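You operate a simulated robot arm through the tools that you are given. There is no shell and no other tool. Be economical: measure what you need, move in short steps, check, and stop when the job is done.

You run a simulated robot arm. Do the job below in one go: nothing can be reset, and whatever is moved stays where it is left.

TASK
The maroon trainer won't start. Find what is wrong and get it running.
Fine: look at the black clamp, the fuel tap and the four coil plugs; push a plug on only with the ignition off; leave the rest alone.

It is judged by the outcome, as a careful person would: the job done as asked, and still so three seconds after it is handed in. It fails if anything else is knocked over, pushed out of place, dropped, spilled or broken.

THE ROBOT
A 6-joint arm with a two-finger parallel gripper, fixed in place. Base frame: the origin is at the foot of the arm, x ahead of it, y to its left, z up. Readings come in cm, degrees, newtons and seconds.
With the tool pointing down near the work surface it reaches from about 14 to 80 cm from the base axis. Its first joint turns from -166.0 to 166.0 degrees. Payload 3.91 kg.
Tool frame: the origin (TCP) lies between the finger pads and is the grasp point; the fingertips stand 3 cm ahead of it; z points along the fingers, y is the line along which they close. Largest opening 11 cm; finger width 2, thickness 1; the body of the gripper, 4.8 by 11.2 cm, starts 5.5 cm behind the TCP.
Orientation is told as [roll, pitch, yaw] about the base's x, y, z axes, in that order, counted from this pose: with the fingers straight down and closing along the base's y, the tool's x points along the base's -x, its y along +y and its z along -z.

THE INTERFACE
- The arm moves only by the tool drive_tool. Its argument "increments" is one flat list of numbers, 7 for each row, row after row: the shift along the tool's x, y, z in units of 20 mm (1.0 is 20 mm), then the turn, a rotation vector about the tool's x, y, z in units of 8 degrees (1.0 is 8 degrees), then the gripper command, from -1 (shut) to 1 (fully open), values between in proportion. In form: [x, y, z, ax, ay, az, grip, x, y, z, ax, ay, az, grip, ...]. A call has 1 to 8 rows; each row shifts and turns the commanded pose from where the row before left it, along the tool's axes as they then stand. A call with a number of a shift or a turn outside -1 to 1 is refused whole. Rows are played at 5 a second. More than 5 cm and 8.6 degrees between two rows, or a gripper value outside its range, and nothing of the call is played. A pose out of reach is approached as far as the arm can. The call stops where the force on the tool passes 90 N (or 10 N more than at its start, if that is more) or the arm is blocked; 0.2 s more then pass. Each finger travels about 10.8 cm/s and halts on what it meets, pressing with about 44 N; the grip force reading is that of the motor and also rises with nothing between the fingers. The clock runs only during rows and for 0.2 s after the last one: add rows that do not move to give the fingers time. It gives the time, the measured TCP pose, the force on the tool (base axes), the opening and the grip force at its end, in the units of the frame above (readings bear some noise), with the torque about the TCP (base axes, N m) and any sound that the robot's microphone picked up.
- Cameras (640 x 400 px; columns grow to the right, rows downward): "scene" is fixed at [22.26, -63.98, 152.14]; the picture's right is [0.80, -0.60, 0.00], its down [-0.48, -0.63, -0.61] and it looks along [0.37, 0.49, -0.79] (base axes); focal length 240 px, centre (320, 200). "wrist" rides on the gripper at [7.7, 0.7, -11.4] in the tool frame; the picture's right is [-0.09, 1.00, 0.00], its down [-0.80, -0.07, -0.59] and it looks along [-0.59, -0.05, 0.80] (tool axes); focal length 270 px, centre (320, 200). There is no depth. A picture from a camera that has moved, and an enlarged one, comes with that camera's place and axes in the base frame and with its lens. The place of the scene camera against the robot may be out by one fixed shift of up to 1.8 cm in any direction.
- snapshot(camera): a new picture of that camera. No time passes.
- raise_lower(by): slides the trunk up (or, below 0, down) by that many cm; the arm rides with it, the base frame stays. It gives what a move gives, with no picture.
- inspect(camera, box): a new picture of the part [left, top, right, bottom] of that camera's present view, enlarged. No time passes.
- finish_job(): hands the job in; it is judged then, once.

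Work in short steps. Places have to be worked out from the pictures, the camera data and where the tool is seen: move nearer, look again, correct. Check each grasp and each placing, and mend what went wrong. You have 120 turns and 76 pictures in all, those below and enlarged ones among them. Open the gripper and draw the arm clear of the work before you hand the job in, unless the task says otherwise; then end with one line.

The tools are called by a JSON object that holds its "fn" and its "kwargs". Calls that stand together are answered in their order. drive_tool: Moves the arm, as the interface text tells. Its arguments: {"type":"object","properties":{"increments":{"type":"array","items":{"type":"number"}}},"required":["increments"]} The other tools are called the same way: raise_lower (by) slides the trunk up or down; snapshot (camera) takes a picture; inspect (camera, box) takes an enlarged picture of a part of a camera's view; finish_job () hands the job in.

At the start:

```text
time_s: 0.0
tcp_pos: [43.53, -4.93, 120.21]
tcp_rot: [0.0, 0.0, 0.0]
wrist_force: [0.4, -0.2, 0.0]
torque: [-0.02, 0.0, 0.03]
finger_gap: 10.99
finger_force: 0.2
trunk travel left (down, up): [-47.5, 6.5]
```

scene: 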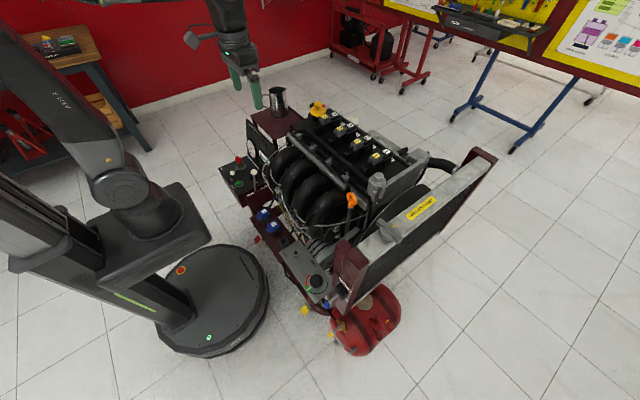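
wrist: 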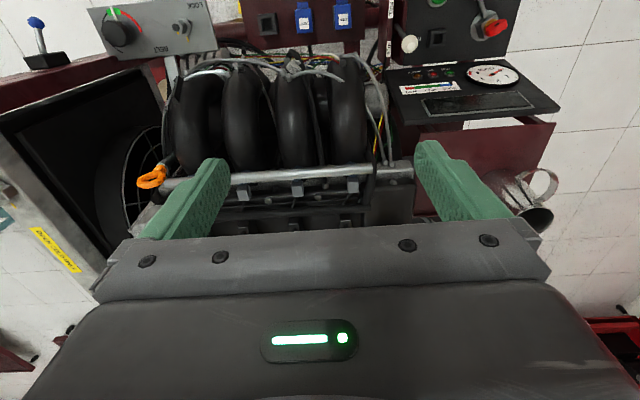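

I start by enlarging the views of the trainer to see the clamp, tap, plugs and ignition.

{"fn": "inspect", "kwargs": {"camera": "scene", "box": [210, 90, 330, 165]}}

{"fn": "inspect", "kwargs": {"camera": "scene", "box": [290, 90, 450, 190]}}

{"fn": "inspect", "kwargs": {"camera": "scene", "box": [220, 180, 420, 360]}}

{"fn": "inspect", "kwargs": {"camera": "wrist", "box": [0, 0, 560, 220]}}

```text
5.33 times, centred on (270, 128) of scene
camera zoom: at [22.26, -63.98, 152.14], right [0.8, -0.6, 0.0], down [-0.48, -0.63, -0.61], along [0.37, 0.49, -0.79], focal length 1280 px, centre (587, 587)
```

zoom: 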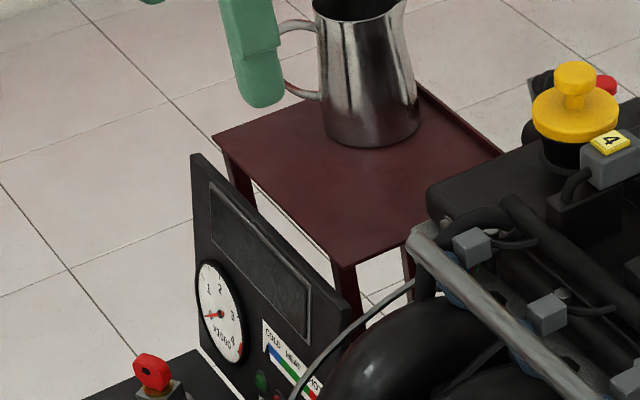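

```text
4.00 times, centred on (370, 140) of scene
camera zoom: at [22.26, -63.98, 152.14], right [0.8, -0.6, 0.0], down [-0.48, -0.63, -0.61], along [0.37, 0.49, -0.79], focal length 960 px, centre (120, 440)
```

zoom: 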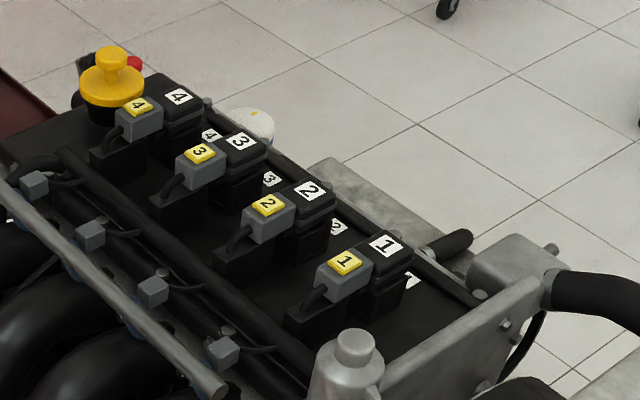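

```text
2.22 times, centred on (320, 270) of scene
camera zoom: at [22.26, -63.98, 152.14], right [0.8, -0.6, 0.0], down [-0.48, -0.63, -0.61], along [0.37, 0.49, -0.79], focal length 533 px, centre (320, 44)
```

zoom: 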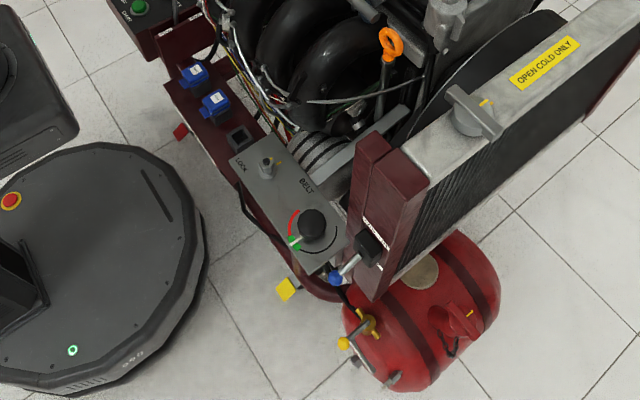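

```text
1.14 times, centred on (280, 110) of wrist
camera zoom: at [35.88, -4.2, 131.6], right [0.09, 1.0, 0.0], down [0.8, -0.07, 0.59], along [0.59, -0.05, -0.8], focal length 309 px, centre (366, 303)
```

zoom: 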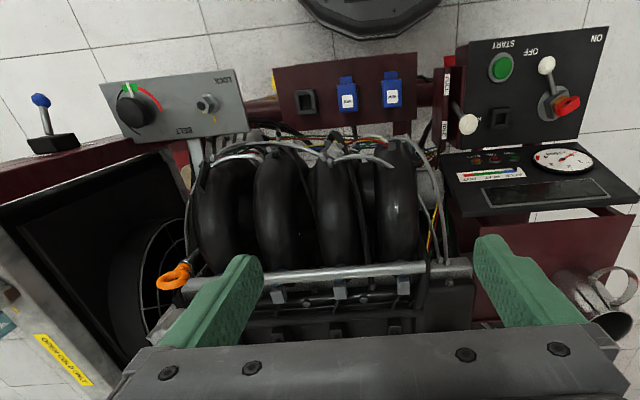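

The key panel, blue relays, belt panel and fuel can are visible; I enlarge the panel, tap, and coil details.

{"fn": "inspect", "kwargs": {"camera": "wrist", "box": [360, 0, 560, 125]}}

{"fn": "inspect", "kwargs": {"camera": "scene", "box": [215, 145, 275, 205]}}

{"fn": "inspect", "kwargs": {"camera": "scene", "box": [290, 260, 410, 360]}}

{"fn": "inspect", "kwargs": {"camera": "scene", "box": [308, 95, 403, 170]}}

```text
3.20 times, centred on (460, 62) of wrist
camera zoom: at [35.88, -4.2, 131.6], right [0.09, 1.0, 0.0], down [0.8, -0.07, 0.59], along [0.59, -0.05, -0.8], focal length 865 px, centre (-128, 640)
```

zoom: 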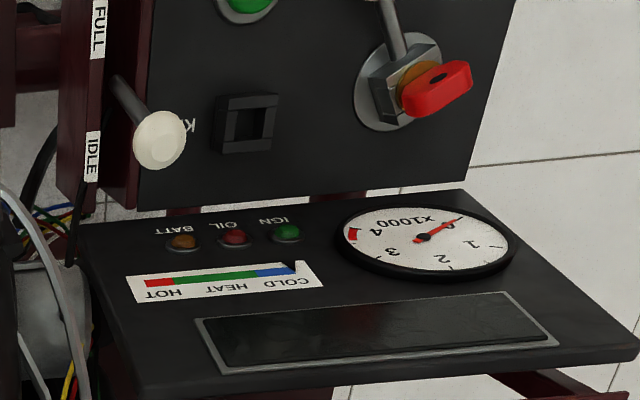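

```text
6.67 times, centred on (245, 175) of scene
camera zoom: at [22.26, -63.98, 152.14], right [0.8, -0.6, 0.0], down [-0.48, -0.63, -0.61], along [0.37, 0.49, -0.79], focal length 1600 px, centre (820, 367)
```

zoom: 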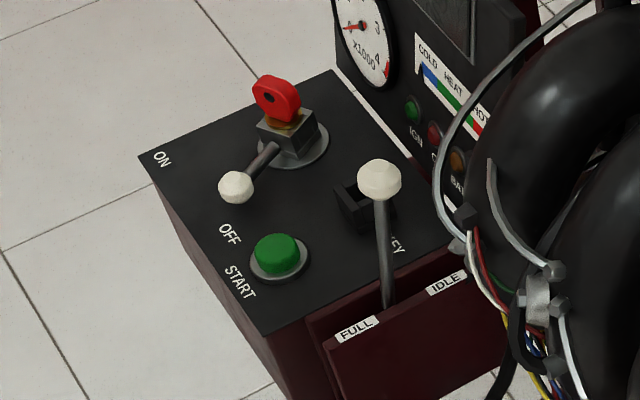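

```text
4.00 times, centred on (350, 310) of scene
camera zoom: at [22.26, -63.98, 152.14], right [0.8, -0.6, 0.0], down [-0.48, -0.63, -0.61], along [0.37, 0.49, -0.79], focal length 960 px, centre (200, -240)
```

zoom: 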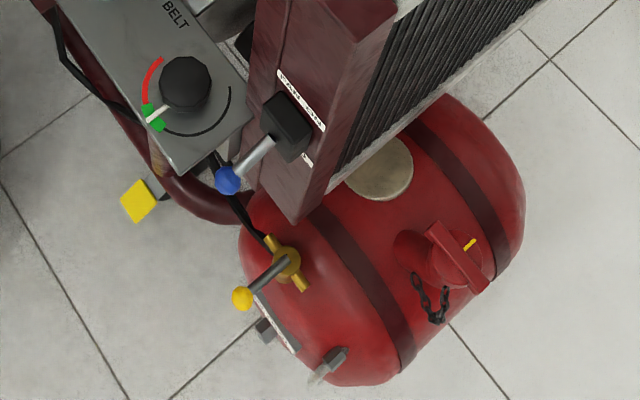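

```text
5.33 times, centred on (356, 132) of scene
camera zoom: at [22.26, -63.98, 152.14], right [0.8, -0.6, 0.0], down [-0.48, -0.63, -0.61], along [0.37, 0.49, -0.79], focal length 1280 px, centre (131, 560)
```

zoom: 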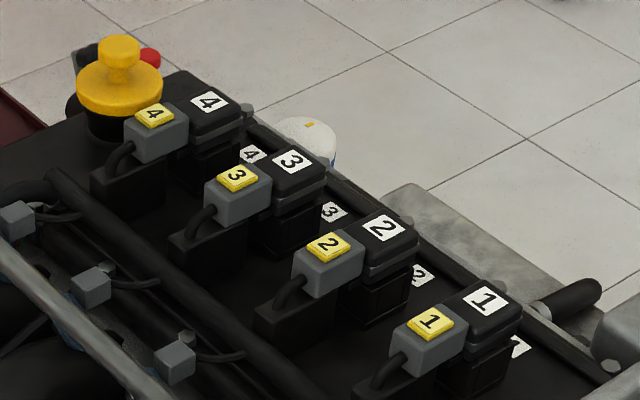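

Plugs all look similar from here; the ignition lever appears near OFF. I move the arm forward, staying high, to see behind the engine.

{"fn": "raise_lower", "kwargs": {"by": 6}}

{"fn": "drive_tool", "kwargs": {"increments": [-1, 0.5, 0, 0, 0, 0, 1, -1, 0.5, 0, 0, 0, 0, 1, -1, 0.5, 0, 0, 0, 0, 1, -1, 0.5, 0, 0, 0, 0, 1, -1, 0.5, 0, 0, 0, 0, 1, -1, 0.5, 0, 0, 0, 0, 1, -1, 0.5, 0, 0, 0, 0, 1, -1, 0.5, 0, 0, 0, 0, 1]}}

{"fn": "snapshot", "kwargs": {"camera": "wrist"}}

```text
time_s: 1.0
tcp_pos: [43.46, -4.79, 126.2]
tcp_rot: [0.0, 0.1, -0.1]
wrist_force: [0.1, -0.5, 0.4]
torque: [0.0, 0.02, 0.0]
finger_gap: 10.99
finger_force: 0.0
trunk travel left (down, up): [-53.5, 0.5]
```

```text
time_s: 2.8
tcp_pos: [59.52, 2.99, 126.19]
tcp_rot: [0.0, 0.0, 0.0]
wrist_force: [-0.4, -0.3, 0.2]
torque: [-0.02, 0.01, 0.01]
finger_gap: 10.99
finger_force: 0.0
trunk travel left (down, up): [-53.5, 0.5]
```

```text
65 pictures are left
camera wrist: at [51.96, 3.6, 137.65], right [0.09, 1.0, 0.0], down [0.8, -0.07, 0.59], along [0.59, -0.05, -0.8], focal length 270 px, centre (320, 200)
```

wrist: 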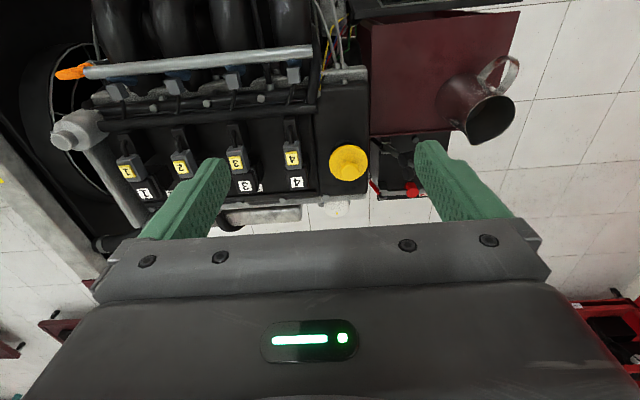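

The battery seems to be under the jug shelf, partly visible; I zoom on it and on the plugs.

{"fn": "inspect", "kwargs": {"camera": "wrist", "box": [340, 120, 460, 210]}}

{"fn": "inspect", "kwargs": {"camera": "wrist", "box": [100, 110, 320, 225]}}

```text
4.44 times, centred on (400, 165) of wrist
camera zoom: at [51.96, 3.6, 137.65], right [0.09, 1.0, 0.0], down [0.8, -0.07, 0.59], along [0.59, -0.05, -0.8], focal length 1201 px, centre (-36, 356)
```

zoom: 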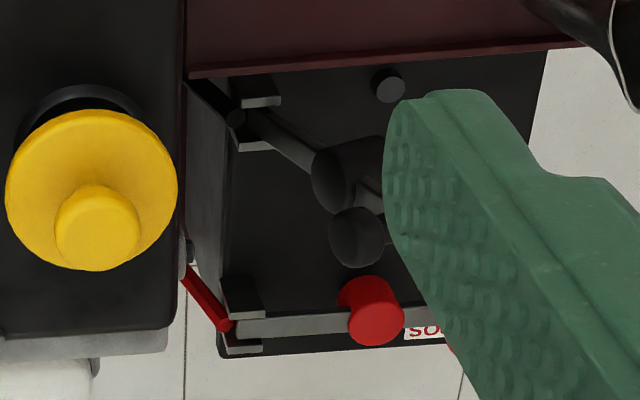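

```text
2.91 times, centred on (210, 168) of wrist
camera zoom: at [51.96, 3.6, 137.65], right [0.09, 1.0, 0.0], down [0.8, -0.07, 0.59], along [0.59, -0.05, -0.8], focal length 786 px, centre (640, 294)
```

zoom: 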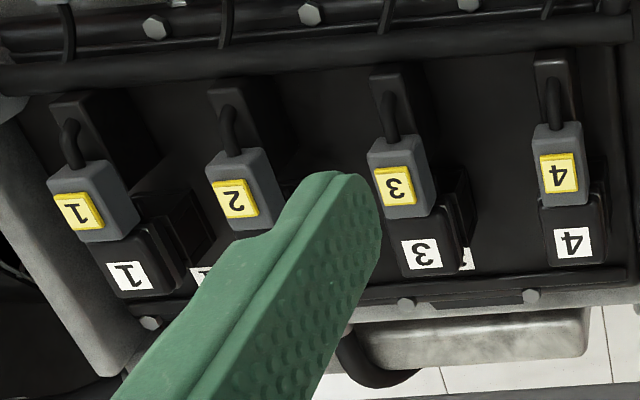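

The black clamp appears to be swung off its post (about [77, 21.6, 85]). I shift sideways so the battery lies between the fingers in view.

{"fn": "drive_tool", "kwargs": {"increments": [0, 1, 0, 0, 0, 0, 1, 0, 1, 0, 0, 0, 0, 1, 0, 1, 0, 0, 0, 0, 1, 0, 1, 0, 0, 0, 0, 1, 0, 1, 0, 0, 0, 0, 1, 0, 1, 0, 0, 0, 0, 1, 0, 1, 0, 0, 0, 0, 1, 0, 1, 0, 0, 0, 0, 1]}}

{"fn": "snapshot", "kwargs": {"camera": "wrist"}}

{"fn": "inspect", "kwargs": {"camera": "wrist", "box": [240, 100, 400, 220]}}

```text
time_s: 4.6
tcp_pos: [59.47, 19.18, 126.15]
tcp_rot: [0.0, 0.0, 0.0]
wrist_force: [0.5, 0.3, -0.4]
torque: [0.01, -0.01, 0.0]
finger_gap: 10.99
finger_force: 0.1
trunk travel left (down, up): [-53.5, 0.5]
```

```text
62 pictures are left
camera wrist: at [51.9, 19.82, 137.51], right [0.09, 1.0, 0.0], down [0.8, -0.07, 0.59], along [0.59, -0.05, -0.8], focal length 270 px, centre (320, 200)
```

wrist: 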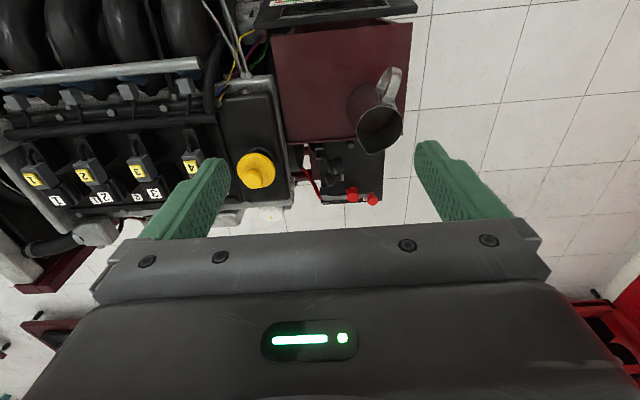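

```text
3.33 times, centred on (320, 160) of wrist
camera zoom: at [51.9, 19.82, 137.51], right [0.09, 1.0, 0.0], down [0.8, -0.07, 0.59], along [0.59, -0.05, -0.8], focal length 901 px, centre (320, 333)
```

zoom: 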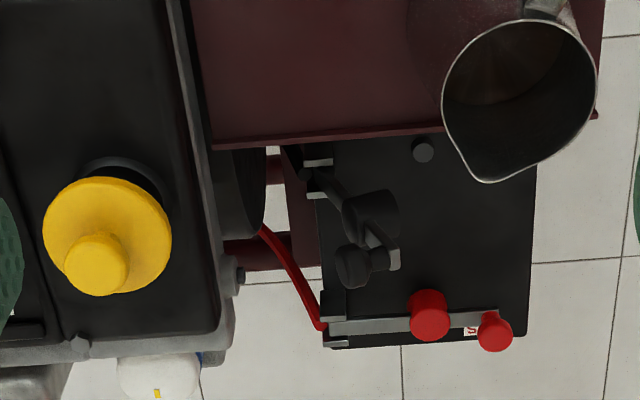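

Triangulating the knob puts it at about [81, 19.3, 91.6]: the black clamp is hinged up, off its post at [81, 25, 77]. I check it enlarged in the scene view, and the tap's lever too.

{"fn": "inspect", "kwargs": {"camera": "scene", "box": [290, 90, 338, 120]}}

{"fn": "inspect", "kwargs": {"camera": "scene", "box": [316, 305, 364, 355]}}

{"fn": "inspect", "kwargs": {"camera": "wrist", "box": [290, 120, 400, 215]}}

```text
13.33 times, centred on (314, 105) of scene
camera zoom: at [22.26, -63.98, 152.14], right [0.8, -0.6, 0.0], down [-0.48, -0.63, -0.61], along [0.37, 0.49, -0.79], focal length 3199 px, centre (400, 1467)
```

zoom: 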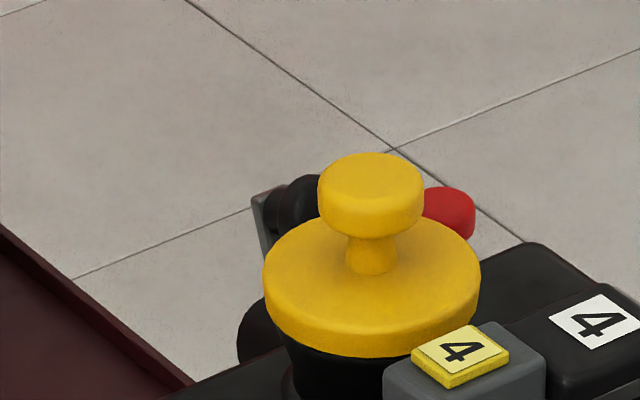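

```text
8.00 times, centred on (340, 330) of scene
camera zoom: at [22.26, -63.98, 152.14], right [0.8, -0.6, 0.0], down [-0.48, -0.63, -0.61], along [0.37, 0.49, -0.79], focal length 1919 px, centre (160, -840)
```

zoom: 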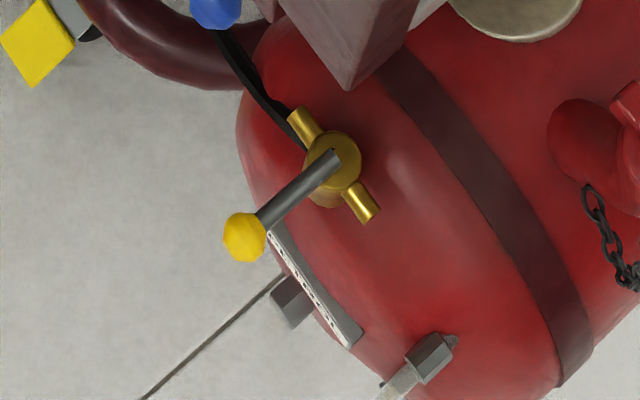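

```text
4.21 times, centred on (345, 168) of wrist
camera zoom: at [51.9, 19.82, 137.51], right [0.09, 1.0, 0.0], down [0.8, -0.07, 0.59], along [0.59, -0.05, -0.8], focal length 1138 px, centre (215, 337)
```

zoom: 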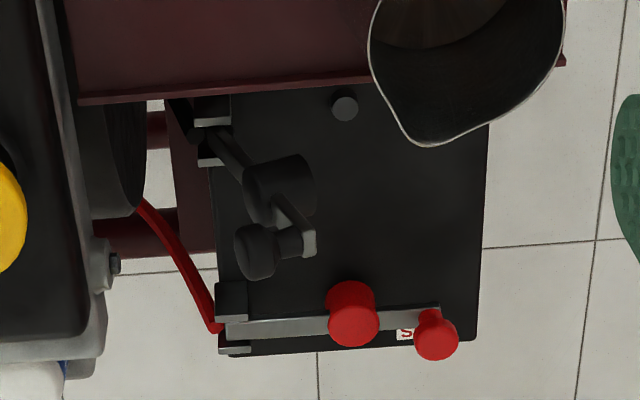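

Clamp is clearly lifted (bar about 70° up), the jug's spout at [72, 26, 99] is close by. I turn the tool half round so its camera side faces away from the jug, fingers shut.

{"fn": "drive_tool", "kwargs": {"increments": [0, 0, 0, 0, 0, 1, -1, 0, 0, 0, 0, 0, 1, -1, 0, 0, 0, 0, 0, 1, -1, 0, 0, 0, 0, 0, 1, -1, 0, 0, 0, 0, 0, 1, -1, 0, 0, 0, 0, 0, 1, -1, 0, 0, 0, 0, 0, 1, -1, 0, 0, 0, 0, 0, 1, -1]}}

{"fn": "drive_tool", "kwargs": {"increments": [0, 0, 0, 0, 0, 1, -1, 0, 0, 0, 0, 0, 1, -1, 0, 0, 0, 0, 0, 1, -1, 0, 0, 0, 0, 0, 1, -1, 0, 0, 0, 0, 0, 1, -1, 0, 0, 0, 0, 0, 1, -1, 0, 0, 0, 0, 0, 1, -1, 0, 0, 0, 0, 0, 1, -1]}}

{"fn": "drive_tool", "kwargs": {"increments": [0, 0, 0, 0, 0, 1, -1, 0, 0, 0, 0, 0, 1, -1, 0, 0, 0, 0, 0, 1, -1, 0, 0, 0, 0, 0, 1, -1, 0, 0, 0, 0, 0, 1, -1, 0, 0, 0, 0, 0, 1, -1, 0, 0, 0, 0, 0, 0.5, -1]}}

```text
time_s: 6.4
tcp_pos: [59.46, 19.17, 126.3]
tcp_rot: [0.0, 0.1, -64.2]
wrist_force: [-0.3, 0.0, -1.0]
torque: [0.01, 0.0, -0.02]
finger_gap: 0.0
finger_force: 38.2
trunk travel left (down, up): [-53.5, 0.5]
```

```text
time_s: 8.2
tcp_pos: [59.67, 19.01, 126.17]
tcp_rot: [-0.1, 0.0, -128.1]
wrist_force: [-0.2, -0.9, 0.1]
torque: [-0.01, -0.01, -0.02]
finger_gap: 0.0
finger_force: 37.8
trunk travel left (down, up): [-53.5, 0.5]
```

```text
time_s: 9.8
tcp_pos: [60.14, 18.12, 126.25]
tcp_rot: [-0.1, 0.0, -147.5]
wrist_force: [-0.5, 0.0, 0.2]
torque: [-0.01, -0.01, 0.0]
finger_gap: 0.0
finger_force: 37.8
out of reach, approached as far as the arm can: row 3, 4, 5, 6, 7
trunk travel left (down, up): [-53.5, 0.5]
```

The wrist joint limits at about -147°, already enough to put the camera on the far side. I back off a bit for margin and read the pose.

{"fn": "drive_tool", "kwargs": {"increments": [0, 0, 0, 0, 0, -1, -1, 0, 0, 0, 0, 0, -1, -1]}}

```text
time_s: 10.4
tcp_pos: [60.1, 18.2, 126.15]
tcp_rot: [-0.2, 0.1, -131.4]
wrist_force: [0.2, -0.8, -0.7]
torque: [0.0, 0.01, 0.02]
finger_gap: 0.02
finger_force: 37.3
trunk travel left (down, up): [-53.5, 0.5]
```

I set yaw to -90 (tool y = base x, tool x = base y) and extend outward high up to test reach.

{"fn": "drive_tool", "kwargs": {"increments": [0, 0, 0, 0, 0, -1, -1, 0, 0, 0, 0, 0, -1, -1, 0, 0, 0, 0, 0, -1, -1, 0, 0, 0, 0, 0, -1, -1, 0, 0, 0, 0, 0, -1, -1, 0, 0, 0, 0, 0, -0.17, -1]}}

{"fn": "drive_tool", "kwargs": {"increments": [-0.2, 1, 0, 0, 0, 0, -1, -0.2, 1, 0, 0, 0, 0, -1, -0.2, 1, 0, 0, 0, 0, -1, -0.2, 1, 0, 0, 0, 0, -1, -0.2, 1, 0, 0, 0, 0, -1, -0.2, 1, 0, 0, 0, 0, -1, -0.2, 1, 0, 0, 0, 0, -1, -0.2, 1, 0, 0, 0, 0, -1]}}

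{"fn": "drive_tool", "kwargs": {"increments": [0, 1, 0, 0, 0, 0, -1, 0, 1, 0, 0, 0, 0, -1, 0, 0.25, 0, 0, 0, 0, -1]}}

{"fn": "snapshot", "kwargs": {"camera": "scene"}}

```text
time_s: 11.8
tcp_pos: [59.99, 18.06, 126.04]
tcp_rot: [0.0, 0.1, -90.1]
wrist_force: [0.2, -1.1, -0.1]
torque: [0.01, 0.03, -0.01]
finger_gap: 0.0
finger_force: 37.9
trunk travel left (down, up): [-53.5, 0.5]
```

```text
time_s: 13.6
tcp_pos: [75.51, 14.77, 125.99]
tcp_rot: [-0.1, 0.0, -90.1]
wrist_force: [-0.8, -0.2, 0.2]
torque: [0.0, 0.01, -0.02]
finger_gap: 0.01
finger_force: 37.5
out of reach, approached as far as the arm can: row 8
trunk travel left (down, up): [-53.5, 0.5]
```

```text
time_s: 14.4
tcp_pos: [75.72, 13.96, 125.63]
tcp_rot: [-0.1, 0.2, -90.3]
wrist_force: [0.7, 0.1, 0.0]
torque: [-0.02, -0.01, 0.01]
finger_gap: 0.0
finger_force: 38.1
out of reach, approached as far as the arm can: row 1, 2, 3
trunk travel left (down, up): [-53.5, 0.5]
```

```text
57 pictures are left
```

scene: 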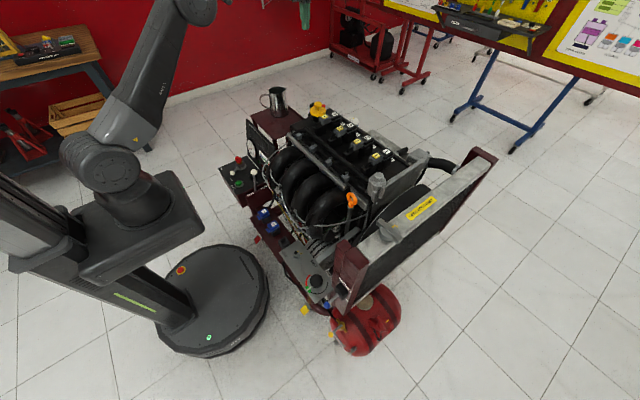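

Reach ends at R≈77 at this height; lowering by the arm itself (wrist closer to shoulder height) should extend it. I lower to ~z 106 then extend.

{"fn": "drive_tool", "kwargs": {"increments": [0.3, 0, 1, 0, 0, 0, -1, 0.2, 0, 1, 0, 0, 0, -1, 0, 0, 1, 0, 0, 0, -1, 0, 0, 1, 0, 0, 0, -1, 0, 0, 1, 0, 0, 0, -1, 0, 0, 1, 0, 0, 0, -1, 0, 0, 1, 0, 0, 0, -1, 0, 0, 1, 0, 0, 0, -1]}}

{"fn": "drive_tool", "kwargs": {"increments": [0, 0, 0.5, 0, 0, 0, -1, 0, 1, 0, 0, 0, 0, -1, 0, 1, 0, 0, 0, 0, -1, 0, 0.65, 0, 0, 0, 0, -1]}}

```text
time_s: 16.2
tcp_pos: [75.84, 15.08, 109.95]
tcp_rot: [-0.1, 0.1, -90.3]
wrist_force: [0.7, 0.3, 0.7]
torque: [-0.01, -0.01, 0.01]
finger_gap: 0.0
finger_force: 37.6
trunk travel left (down, up): [-53.5, 0.5]
```

```text
time_s: 17.2
tcp_pos: [81.21, 14.69, 108.76]
tcp_rot: [-0.1, 0.1, -90.1]
wrist_force: [0.2, -0.3, -0.8]
torque: [-0.02, 0.01, 0.0]
finger_gap: 0.0
finger_force: 37.6
trunk travel left (down, up): [-53.5, 0.5]
```

Now at [81.2, 14.7, 108.8]; I look from the wrist camera at the clamp and from the scene for clearance.

{"fn": "snapshot", "kwargs": {"camera": "wrist"}}

{"fn": "inspect", "kwargs": {"camera": "scene", "box": [220, 0, 380, 140]}}

```text
56 pictures are left
camera wrist: at [81.94, 22.56, 120.14], right [1.0, -0.09, 0.0], down [-0.07, -0.8, 0.59], along [-0.06, -0.59, -0.81], focal length 270 px, centre (320, 200)
```

wrist: 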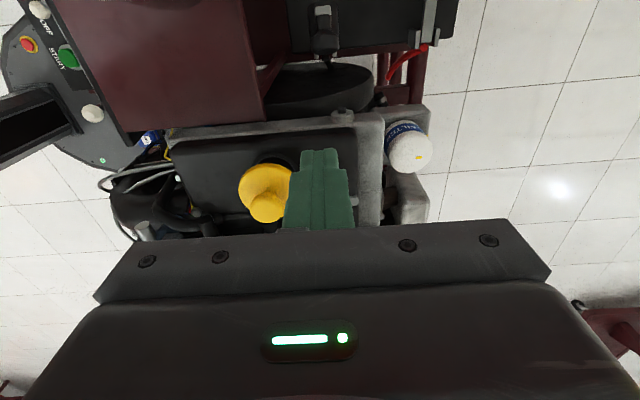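

```text
2.86 times, centred on (300, 70) of scene
camera zoom: at [22.26, -63.98, 152.14], right [0.8, -0.6, 0.0], down [-0.48, -0.63, -0.61], along [0.37, 0.49, -0.79], focal length 686 px, centre (377, 571)
```

zoom: 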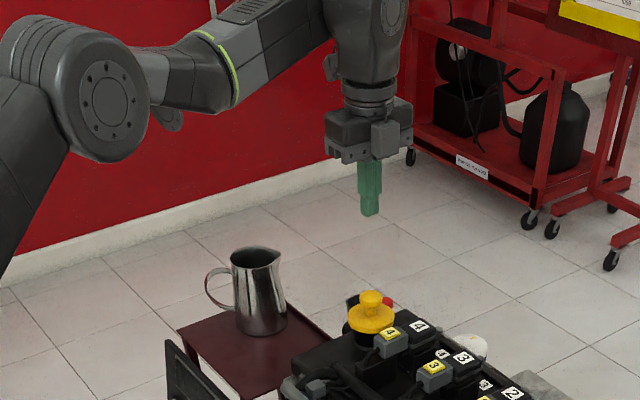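

Clamp x ≈ 81.5. I lower to TCP z ≈ 92.5 just on the -y side of the knob, watching force.

{"fn": "drive_tool", "kwargs": {"increments": [0, 0, 1, 0, 0, 0, -1, 0, 0, 1, 0, 0, 0, -1, 0, 0, 1, 0, 0, 0, -1, 0, 0, 1, 0, 0, 0, -1, 0, 0, 1, 0, 0, 0, -1, 0, 0, 1, 0, 0, 0, -1, 0, 0, 1, 0, 0, 0, -1, 0, 0, 1, 0, 0, 0, -1]}}

{"fn": "snapshot", "kwargs": {"camera": "wrist"}}

{"fn": "inspect", "kwargs": {"camera": "scene", "box": [220, 0, 380, 140]}}

```text
time_s: 19.0
tcp_pos: [81.09, 15.13, 92.36]
tcp_rot: [-0.1, 0.1, -90.2]
wrist_force: [0.5, 0.4, -0.4]
torque: [-0.01, 0.02, 0.01]
finger_gap: 0.04
finger_force: 37.9
trunk travel left (down, up): [-53.5, 0.5]
```

```text
54 pictures are left
camera wrist: at [81.84, 22.69, 103.85], right [1.0, -0.09, 0.0], down [-0.07, -0.8, 0.59], along [-0.06, -0.59, -0.81], focal length 270 px, centre (320, 200)
```

wrist: 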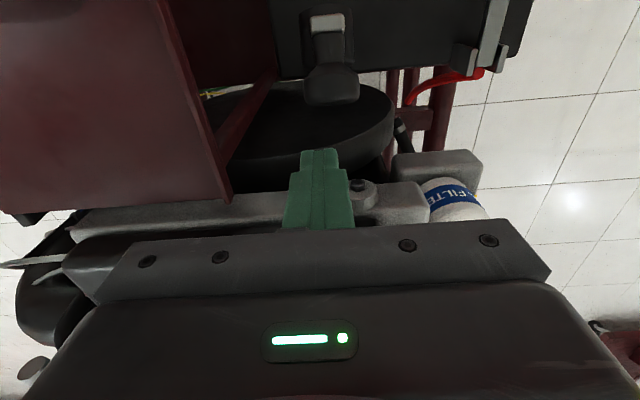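

```text
2.86 times, centred on (300, 70) of scene
camera zoom: at [22.26, -63.98, 152.14], right [0.8, -0.6, 0.0], down [-0.48, -0.63, -0.61], along [0.37, 0.49, -0.79], focal length 686 px, centre (377, 571)
```

zoom: 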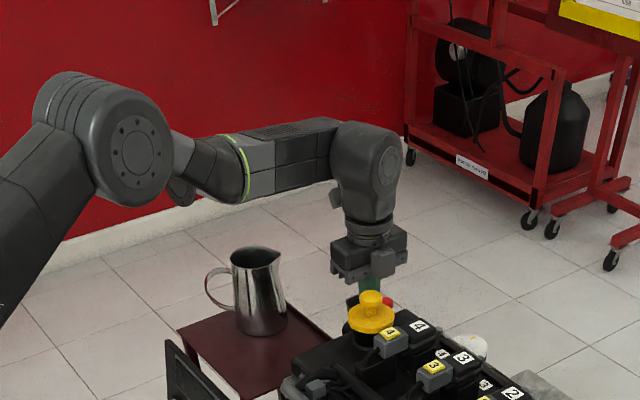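

Knob centre ≈ [82, 19.8, 91.5], fingertip beside it, forearm clear above the jug. I push in +y to start swinging the clamp down.

{"fn": "drive_tool", "kwargs": {"increments": [0, 0.35, 0, 0, 0, 0, -1, 0.6, 0, 0, 0, 0, 0, -1, 0.6, 0, 0, 0, 0, 0, -1, 0.6, 0, 0, 0, 0, 0, -1, 0.6, 0, 0, 0, 0, 0, -1, 0.6, 0, 0, 0, 0, 0, -1]}}

{"fn": "snapshot", "kwargs": {"camera": "wrist"}}

```text
time_s: 20.4
tcp_pos: [81.6, 21.05, 92.72]
tcp_rot: [-0.2, 0.1, -90.1]
wrist_force: [0.5, 0.6, 0.7]
torque: [-0.02, 0.03, 0.0]
finger_gap: 0.0
finger_force: 37.5
trunk travel left (down, up): [-53.5, 0.5]
```

```text
52 pictures are left
camera wrist: at [82.41, 28.7, 104.08], right [1.0, -0.09, 0.0], down [-0.07, -0.8, 0.59], along [-0.06, -0.59, -0.81], focal length 270 px, centre (320, 200)
```

wrist: 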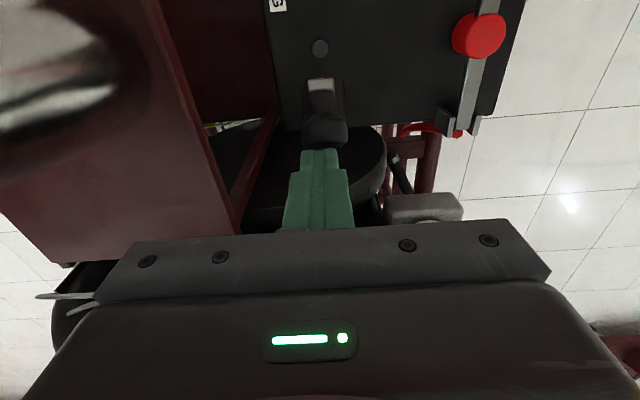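

The clamp is moving with the finger at no force. I continue along the arc, +y and down.

{"fn": "drive_tool", "kwargs": {"increments": [0.6, 0, 0.2, 0, 0, 0, -1, 0.62, 0, 0.2, 0, 0, 0, -1, 0.52, 0, 0.38, 0, 0, 0, -1, 0.52, 0, 0.38, 0, 0, 0, -1, 0.52, 0, 0.38, 0, 0, 0, -1]}}

{"fn": "snapshot", "kwargs": {"camera": "wrist"}}

{"fn": "inspect", "kwargs": {"camera": "scene", "box": [220, 0, 380, 140]}}

```text
time_s: 21.6
tcp_pos: [80.75, 26.16, 89.65]
tcp_rot: [0.0, 0.2, -90.1]
wrist_force: [-0.4, 0.0, 0.2]
torque: [0.01, 0.03, 0.03]
finger_gap: 0.01
finger_force: 37.7
out of reach, approached as far as the arm can: row 3, 4, 5
trunk travel left (down, up): [-53.5, 0.5]
```

```text
51 pictures are left
camera wrist: at [81.38, 33.83, 100.99], right [1.0, -0.09, 0.0], down [-0.07, -0.8, 0.59], along [-0.05, -0.59, -0.81], focal length 270 px, centre (320, 200)
```

wrist: 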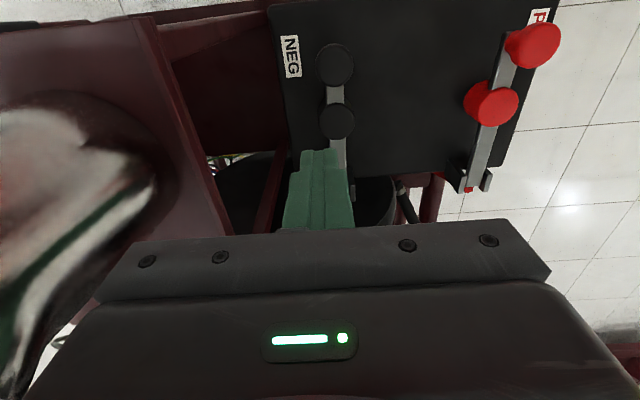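

```text
2.86 times, centred on (300, 70) of scene
camera zoom: at [22.26, -63.98, 152.14], right [0.8, -0.6, 0.0], down [-0.48, -0.63, -0.61], along [0.37, 0.49, -0.79], focal length 686 px, centre (377, 571)
```

zoom: 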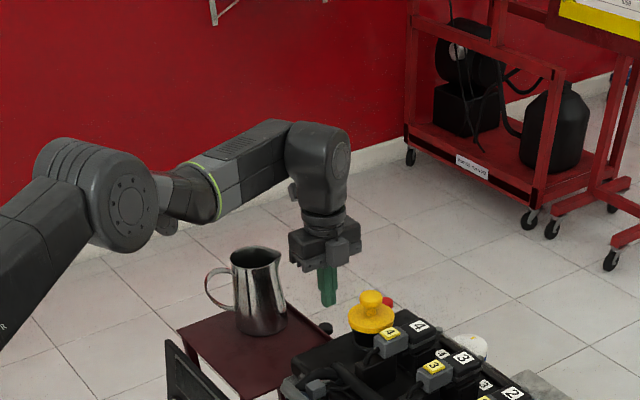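

The clamp dropped onto the NEG post, its cap and knob level with the red ones. I'll give it a light press on the cap to make sure it's seated, descending in small steps.

{"fn": "drive_tool", "kwargs": {"increments": [0, 0, 0.8, 0, 0, 0, -1, 0, 0.1, 0.8, 0, 0, 0, -1, 0, 0.1, 0.5, 0, 0, 0, -1, 0, 0.1, 0.3, 0, 0, 0, -1]}}

{"fn": "inspect", "kwargs": {"camera": "scene", "box": [220, 0, 380, 140]}}

{"fn": "snapshot", "kwargs": {"camera": "wrist"}}

```text
time_s: 22.6
tcp_pos: [80.38, 25.97, 84.75]
tcp_rot: [0.0, 0.3, -90.2]
wrist_force: [0.3, 0.0, 0.0]
torque: [-0.01, 0.0, -0.02]
finger_gap: 0.0
finger_force: 37.4
out of reach, approached as far as the arm can: row 2, 4
trunk travel left (down, up): [-53.5, 0.5]
```

```text
2.86 times, centred on (300, 70) of scene
camera zoom: at [22.26, -63.98, 152.14], right [0.8, -0.6, 0.0], down [-0.48, -0.63, -0.61], along [0.37, 0.49, -0.79], focal length 686 px, centre (377, 571)
```

zoom: 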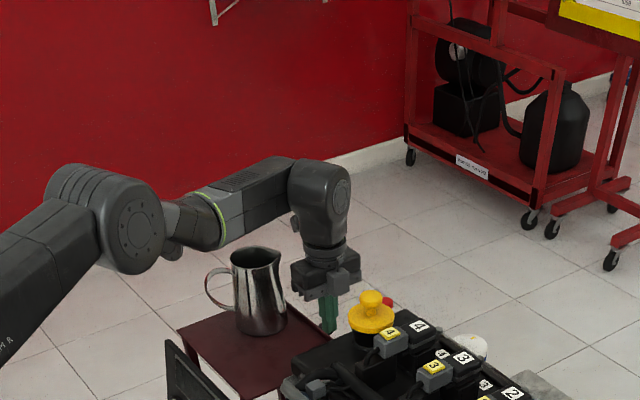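

```text
48 pictures are left
camera wrist: at [81.15, 33.69, 96.17], right [1.0, -0.09, 0.0], down [-0.07, -0.8, 0.59], along [-0.05, -0.59, -0.81], focal length 270 px, centre (320, 200)
```

wrist: 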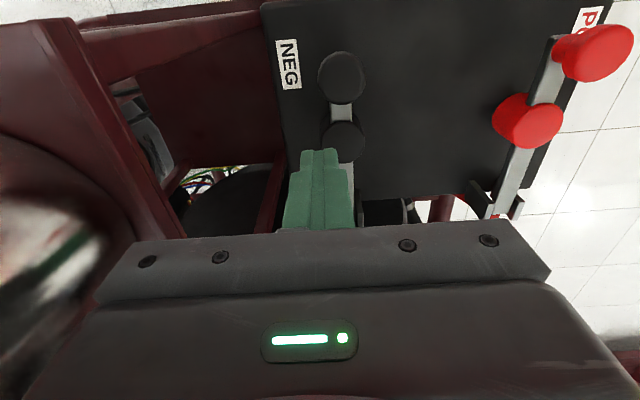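

Fingertip is just above the cap's edge (z≈81.8). I press down in 3 mm steps.

{"fn": "drive_tool", "kwargs": {"increments": [0, 0, 0.15, 0, 0, 0, -1, 0, 0, 0.15, 0, 0, 0, -1, 0, 0, 0.15, 0, 0, 0, -1, 0, 0, 0.15, 0, 0, 0, -1]}}

```text
time_s: 23.6
tcp_pos: [80.29, 25.95, 83.65]
tcp_rot: [0.1, 0.3, -90.2]
wrist_force: [-0.2, -0.1, 0.0]
torque: [-0.03, -0.02, -0.03]
finger_gap: 0.0
finger_force: 37.4
trunk travel left (down, up): [-53.5, 0.5]
```

{"fn": "drive_tool", "kwargs": {"increments": [0, 0.1, 0.15, 0, 0, 0, -1, 0, 0.1, 0.15, 0, 0, 0, -1, 0, 0.1, 0.1, 0, 0, 0, -1]}}

{"fn": "inspect", "kwargs": {"camera": "wrist", "box": [240, 20, 480, 230]}}

```text
time_s: 24.4
tcp_pos: [80.15, 25.77, 83.3]
tcp_rot: [0.0, 0.2, -90.2]
wrist_force: [-0.3, -0.4, -0.6]
torque: [0.0, 0.03, 0.02]
finger_gap: 0.0
finger_force: 37.9
out of reach, approached as far as the arm can: row 1, 3
trunk travel left (down, up): [-53.5, 0.5]
```

```text
1.90 times, centred on (360, 125) of wrist
camera zoom: at [81.06, 33.47, 94.64], right [1.0, -0.09, 0.0], down [-0.07, -0.8, 0.59], along [-0.05, -0.59, -0.81], focal length 515 px, centre (244, 343)
```

zoom: 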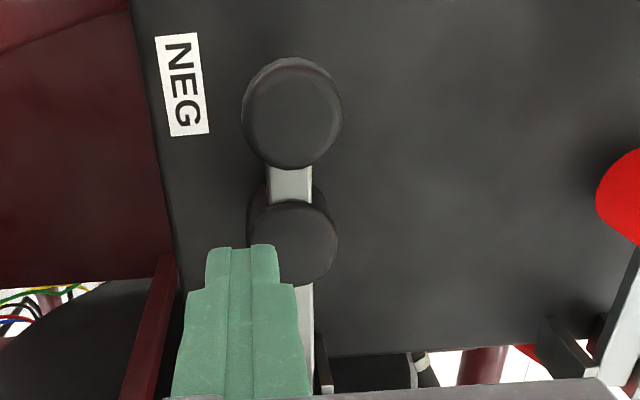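

The clamp is down on the post, matching the red one. I rise straight up clear of the jug and cap.

{"fn": "drive_tool", "kwargs": {"increments": [0, 0, -1, 0, 0, 0, -1, 0, 0, -1, 0, 0, 0, -1, 0, 0, -1, 0, 0, 0, -1, 0, 0, -1, 0, 0, 0, -1, 0, 0, -1, 0, 0, 0, -1, 0, -0.1, -1, 0, 0, 0, -1, 0, -0.2, -1, 0, 0, 0, -1, 0, -0.3, -1, 0, 0, 0, -1]}}

{"fn": "drive_tool", "kwargs": {"increments": [0, -0.7, -1, 0, 0, 0, -1, 0, -0.7, -1, 0, 0, 0, -1, 0, -0.7, -1, 0, 0, 0, -1, 0, -1, -1, 0, 0, 0, -1, 0, -1, -1, 0, 0, 0, -1, 0, -1, 0, 0, 0, 0, -1, 0, -1, 0, 0, 0, 0, -1, 0, -1, 0, 0, 0, 0, -1]}}

{"fn": "inspect", "kwargs": {"camera": "scene", "box": [210, 80, 330, 165]}}

```text
time_s: 26.2
tcp_pos: [79.25, 25.64, 99.28]
tcp_rot: [-0.1, 0.1, -90.1]
wrist_force: [-0.4, -0.3, -0.1]
torque: [-0.01, 0.02, 0.02]
finger_gap: 0.0
finger_force: 37.7
trunk travel left (down, up): [-53.5, 0.5]
```

```text
time_s: 28.0
tcp_pos: [64.56, 25.71, 109.26]
tcp_rot: [-0.1, 0.1, -90.1]
wrist_force: [-0.7, 0.5, 0.6]
torque: [0.02, -0.02, 0.04]
finger_gap: 0.0
finger_force: 37.6
trunk travel left (down, up): [-53.5, 0.5]
```

```text
4.71 times, centred on (270, 122) of scene
camera zoom: at [22.26, -63.98, 152.14], right [0.8, -0.6, 0.0], down [-0.48, -0.63, -0.61], along [0.37, 0.49, -0.79], focal length 1129 px, centre (555, 565)
```

zoom: 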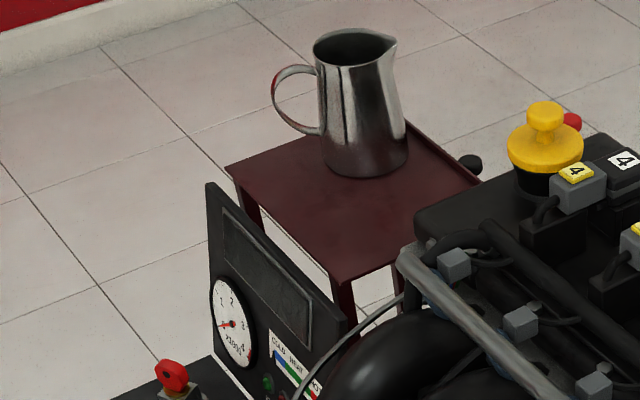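

Jug and shelf undisturbed. Next I check the plugs: rise a bit, turn yaw back toward 0 while moving to -y.

{"fn": "drive_tool", "kwargs": {"increments": [-1, 0, -1, 0, 0, 0, -1, -1, 0, -1, 0, 0, 0, -1, -1, 0, -1, 0, 0, 0, -1, -1, 0, 0, 0, 0, 0, -1, -1, 0, 0, 0, 0, 0, -1, -1, 0, 0, 0, 0, 0, -1, -1, 0, 0, 0, 0, 0, -1, -1, 0, 0, 0, 0, 0, -1]}}

{"fn": "drive_tool", "kwargs": {"increments": [-1, 0, 0, 0, 0, 0, -1, -1, 0, 0, 0, 0, 0, -1, -1, 0, 0, 0, 0, 0, -1, -1, 0, 0, 0, 0, 0, -1, -1, 0, 0, 0, 0, 0, -1, -1, 0, 0, 0, 0, 0, -1, -1, 0, 0, 0, 0, 0, -1, -1, 0, 0, 0, 0, 0, -1]}}

{"fn": "drive_tool", "kwargs": {"increments": [-1, 0, 0, 0, 0, -1, -1, -1, 0, 0, 0, 0, -1, -1, 0, 0, 0, 0, 0, -1, -1, 0, 0, 0, 0, 0, -1, -1, 0, 0, 0, 0, 0, -1, -1, 0, 0, 0, 0, 0, -1, -1, 0, 0, 0, 0, 0, -1, -1, 0, 0, 0, 0, 0, -1, -1]}}

{"fn": "drive_tool", "kwargs": {"increments": [0, 0, 0, 0, 0, -1, -1, 0, 0, 0, 0, 0, -1, -1, 0, 0, 0, 0, 0, -1, -1, 0, 0, 0, 0, 0, -0.25, -1]}}

{"fn": "snapshot", "kwargs": {"camera": "wrist"}}

```text
time_s: 29.8
tcp_pos: [65.1, 9.59, 115.14]
tcp_rot: [-0.2, 0.3, -90.1]
wrist_force: [0.0, -0.6, -0.9]
torque: [-0.04, -0.01, -0.04]
finger_gap: 0.0
finger_force: 38.0
trunk travel left (down, up): [-53.5, 0.5]
```

```text
time_s: 31.6
tcp_pos: [64.86, -6.24, 115.22]
tcp_rot: [0.0, 0.2, -90.2]
wrist_force: [-0.8, -0.1, 0.1]
torque: [0.01, -0.02, 0.01]
finger_gap: 0.05
finger_force: 38.0
trunk travel left (down, up): [-53.5, 0.5]
```

```text
time_s: 33.4
tcp_pos: [65.11, -10.28, 115.04]
tcp_rot: [0.0, 0.2, -26.0]
wrist_force: [0.2, -0.2, -0.3]
torque: [0.01, -0.01, -0.02]
finger_gap: 0.04
finger_force: 37.6
trunk travel left (down, up): [-53.5, 0.5]
```

```text
time_s: 34.4
tcp_pos: [65.08, -10.19, 115.14]
tcp_rot: [0.2, 0.0, -0.2]
wrist_force: [0.5, 0.2, 0.4]
torque: [-0.02, -0.01, 0.0]
finger_gap: 0.02
finger_force: 37.8
trunk travel left (down, up): [-53.5, 0.5]
```

```text
45 pictures are left
camera wrist: at [57.52, -9.56, 126.51], right [0.09, 1.0, 0.0], down [0.8, -0.07, 0.59], along [0.59, -0.05, -0.81], focal length 270 px, centre (320, 200)
```

wrist: 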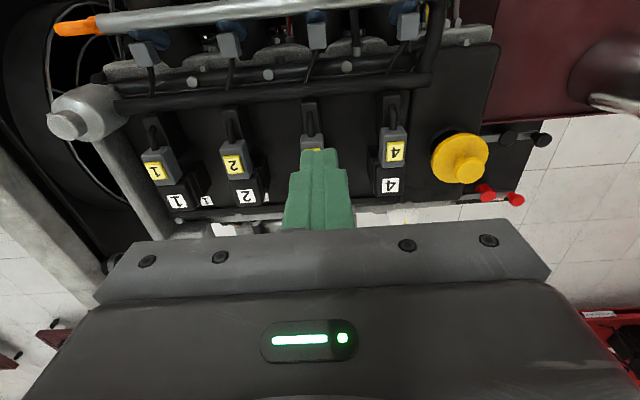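

Plugs and seated clamp are visible. I move 7 cm forward for a steeper view of the plugs.

{"fn": "drive_tool", "kwargs": {"increments": [-1, -0.2, 0, 0, 0, 0, -1, -1, 0, 0, 0, 0, 0, -1, -1, 0, 0, 0, 0, 0, -1, -0.5, 0, 0, 0, 0, 0, -1]}}

{"fn": "inspect", "kwargs": {"camera": "wrist", "box": [80, 20, 290, 150]}}

{"fn": "inspect", "kwargs": {"camera": "wrist", "box": [260, 20, 470, 150]}}

```text
time_s: 35.4
tcp_pos: [72.29, -10.71, 115.12]
tcp_rot: [0.0, 0.1, -0.2]
wrist_force: [-0.3, 0.1, -0.4]
torque: [0.0, 0.0, -0.01]
finger_gap: 0.02
finger_force: 38.3
trunk travel left (down, up): [-53.5, 0.5]
```

```text
3.05 times, centred on (185, 85) of wrist
camera zoom: at [64.64, -10.09, 126.51], right [0.09, 1.0, 0.0], down [0.8, -0.07, 0.59], along [0.59, -0.05, -0.8], focal length 824 px, centre (731, 550)
```

zoom: 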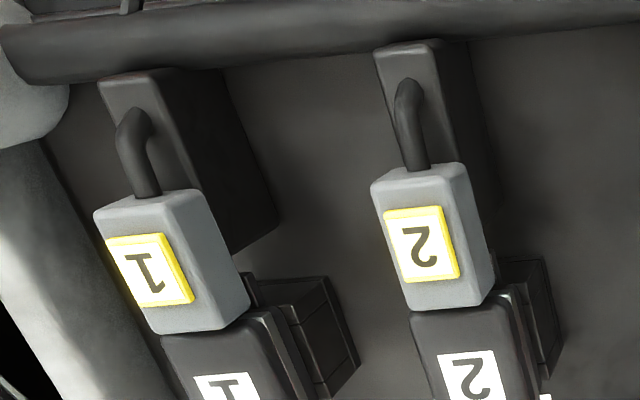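

```text
3.05 times, centred on (365, 85) of wrist
camera zoom: at [64.64, -10.09, 126.51], right [0.09, 1.0, 0.0], down [0.8, -0.07, 0.59], along [0.59, -0.05, -0.8], focal length 824 px, centre (183, 550)
```

zoom: 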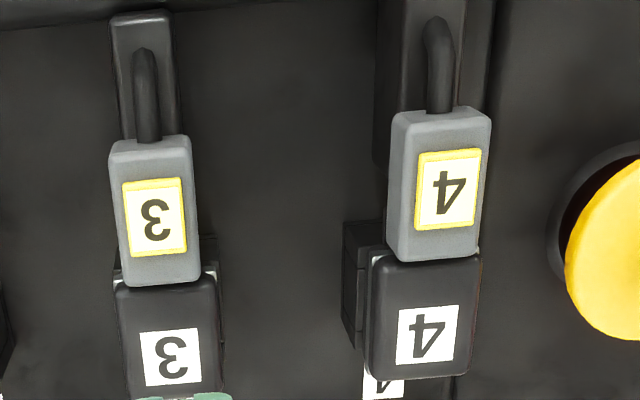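

All four plugs are butted fully home on their matching coils. Now I fly to look at the fuel tap.

{"fn": "drive_tool", "kwargs": {"increments": [0.9, -0.8, 0, 0, 0, 0, -1, 0.9, -0.8, 0, 0, 0, 0, -1, 0.9, -0.8, 0, 0, 0, 0, -1, 0.9, -0.8, 0, 0, 0, 0, -1, 0.9, -0.8, 0, 0, 0, 0, -1, 0.9, -0.8, 0, 0, 0, 0, -1, 0.9, -0.8, 0, 0, 0, 0, -1, 0.9, -0.8, 0, 0, 0, 0, -1]}}

{"fn": "drive_tool", "kwargs": {"increments": [0.9, -0.8, 0, 0, 0, 0, -1, 0.9, -0.8, 0, 0, 0, 0, -1, 0.9, -0.8, 0, 0, 0, 0, -1, 0.9, -0.8, 0, 0, 0, 0, -1, 0.9, -0.8, 0, 0, 0, 0, -1, 0.9, -0.8, 0, 0, 0, 0, -1, 0.9, -0.8, 0, 0, 0, 0, -1, 0.9, -0.8, 0, 0, 0, 0, -1]}}

{"fn": "snapshot", "kwargs": {"camera": "wrist"}}

```text
time_s: 37.2
tcp_pos: [57.5, -23.12, 115.02]
tcp_rot: [0.2, 0.1, -0.2]
wrist_force: [-0.5, -0.1, -0.6]
torque: [-0.02, -0.01, 0.0]
finger_gap: 0.0
finger_force: 37.8
trunk travel left (down, up): [-53.5, 0.5]
```

```text
time_s: 39.0
tcp_pos: [43.25, -36.35, 114.85]
tcp_rot: [0.1, 0.1, -0.2]
wrist_force: [0.3, -0.6, 0.0]
torque: [-0.04, -0.01, 0.01]
finger_gap: 0.0
finger_force: 37.5
trunk travel left (down, up): [-53.5, 0.5]
```

```text
42 pictures are left
camera wrist: at [35.6, -35.7, 126.33], right [0.09, 1.0, 0.0], down [0.8, -0.07, 0.59], along [0.59, -0.05, -0.81], focal length 270 px, centre (320, 200)
```

wrist: 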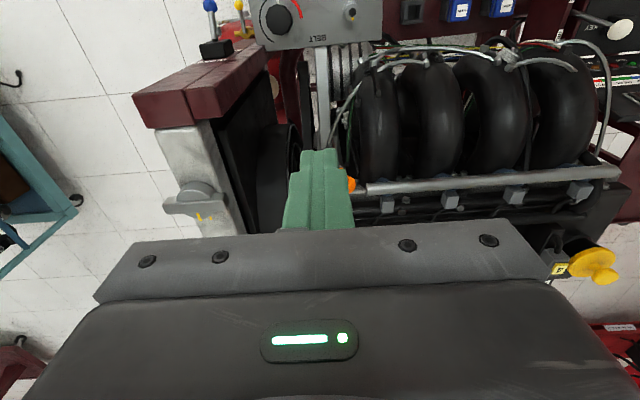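

The tap's ball is near [34.7, -54, 49]. I shift back and left to see it whole.

{"fn": "drive_tool", "kwargs": {"increments": [0.9, -0.8, 0, 0, 0, 0, -1, 0.9, -0.8, 0, 0, 0, 0, -1, 0.9, -0.8, 0, 0, 0, 0, -1, 0.9, -0.8, 0, 0, 0, 0, -1, 0.9, -0.8, 0, 0, 0, 0, -1, 0.9, -0.8, 0, 0, 0, 0, -1, 0.9, -0.4, 0, 0, 0, 0, -1, 0.9, -0.4, 0, 0, 0, 0, -1]}}

{"fn": "snapshot", "kwargs": {"camera": "wrist"}}

```text
time_s: 40.8
tcp_pos: [28.86, -47.32, 115.06]
tcp_rot: [0.2, 0.2, -0.2]
wrist_force: [-0.4, -0.3, 0.0]
torque: [-0.05, 0.01, 0.04]
finger_gap: 0.0
finger_force: 37.2
trunk travel left (down, up): [-53.5, 0.5]
```

```text
41 pictures are left
camera wrist: at [21.22, -46.7, 126.41], right [0.09, 1.0, 0.0], down [0.8, -0.07, 0.59], along [0.59, -0.05, -0.8], focal length 270 px, centre (320, 200)
```

wrist: 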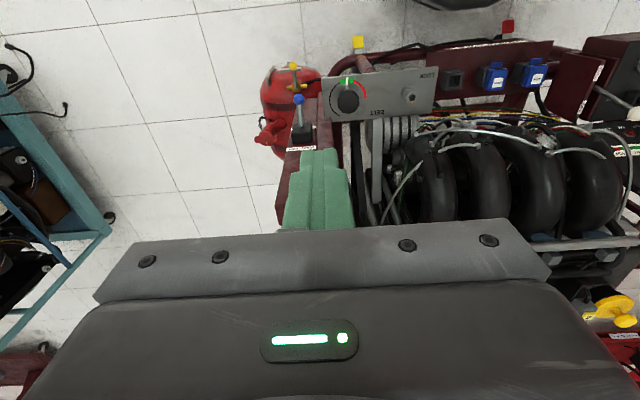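

{"fn": "inspect", "kwargs": {"camera": "wrist", "box": [245, 50, 345, 150]}}

{"fn": "inspect", "kwargs": {"camera": "wrist", "box": [265, 50, 325, 100]}}

```text
4.00 times, centred on (295, 100) of wrist
camera zoom: at [21.22, -46.7, 126.41], right [0.09, 1.0, 0.0], down [0.8, -0.07, 0.59], along [0.59, -0.05, -0.8], focal length 1081 px, centre (420, 600)
```

zoom: 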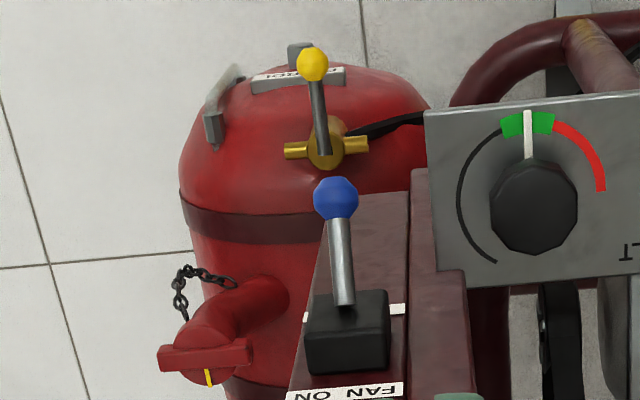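

```text
8.00 times, centred on (295, 75) of wrist
camera zoom: at [21.22, -46.7, 126.41], right [0.09, 1.0, 0.0], down [0.8, -0.07, 0.59], along [0.59, -0.05, -0.8], focal length 2162 px, centre (520, 1200)
```

zoom: 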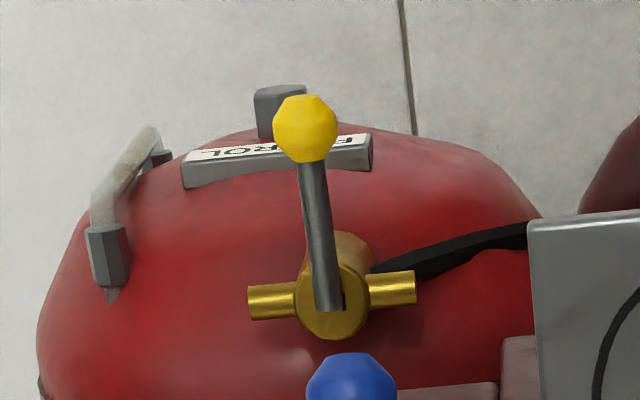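

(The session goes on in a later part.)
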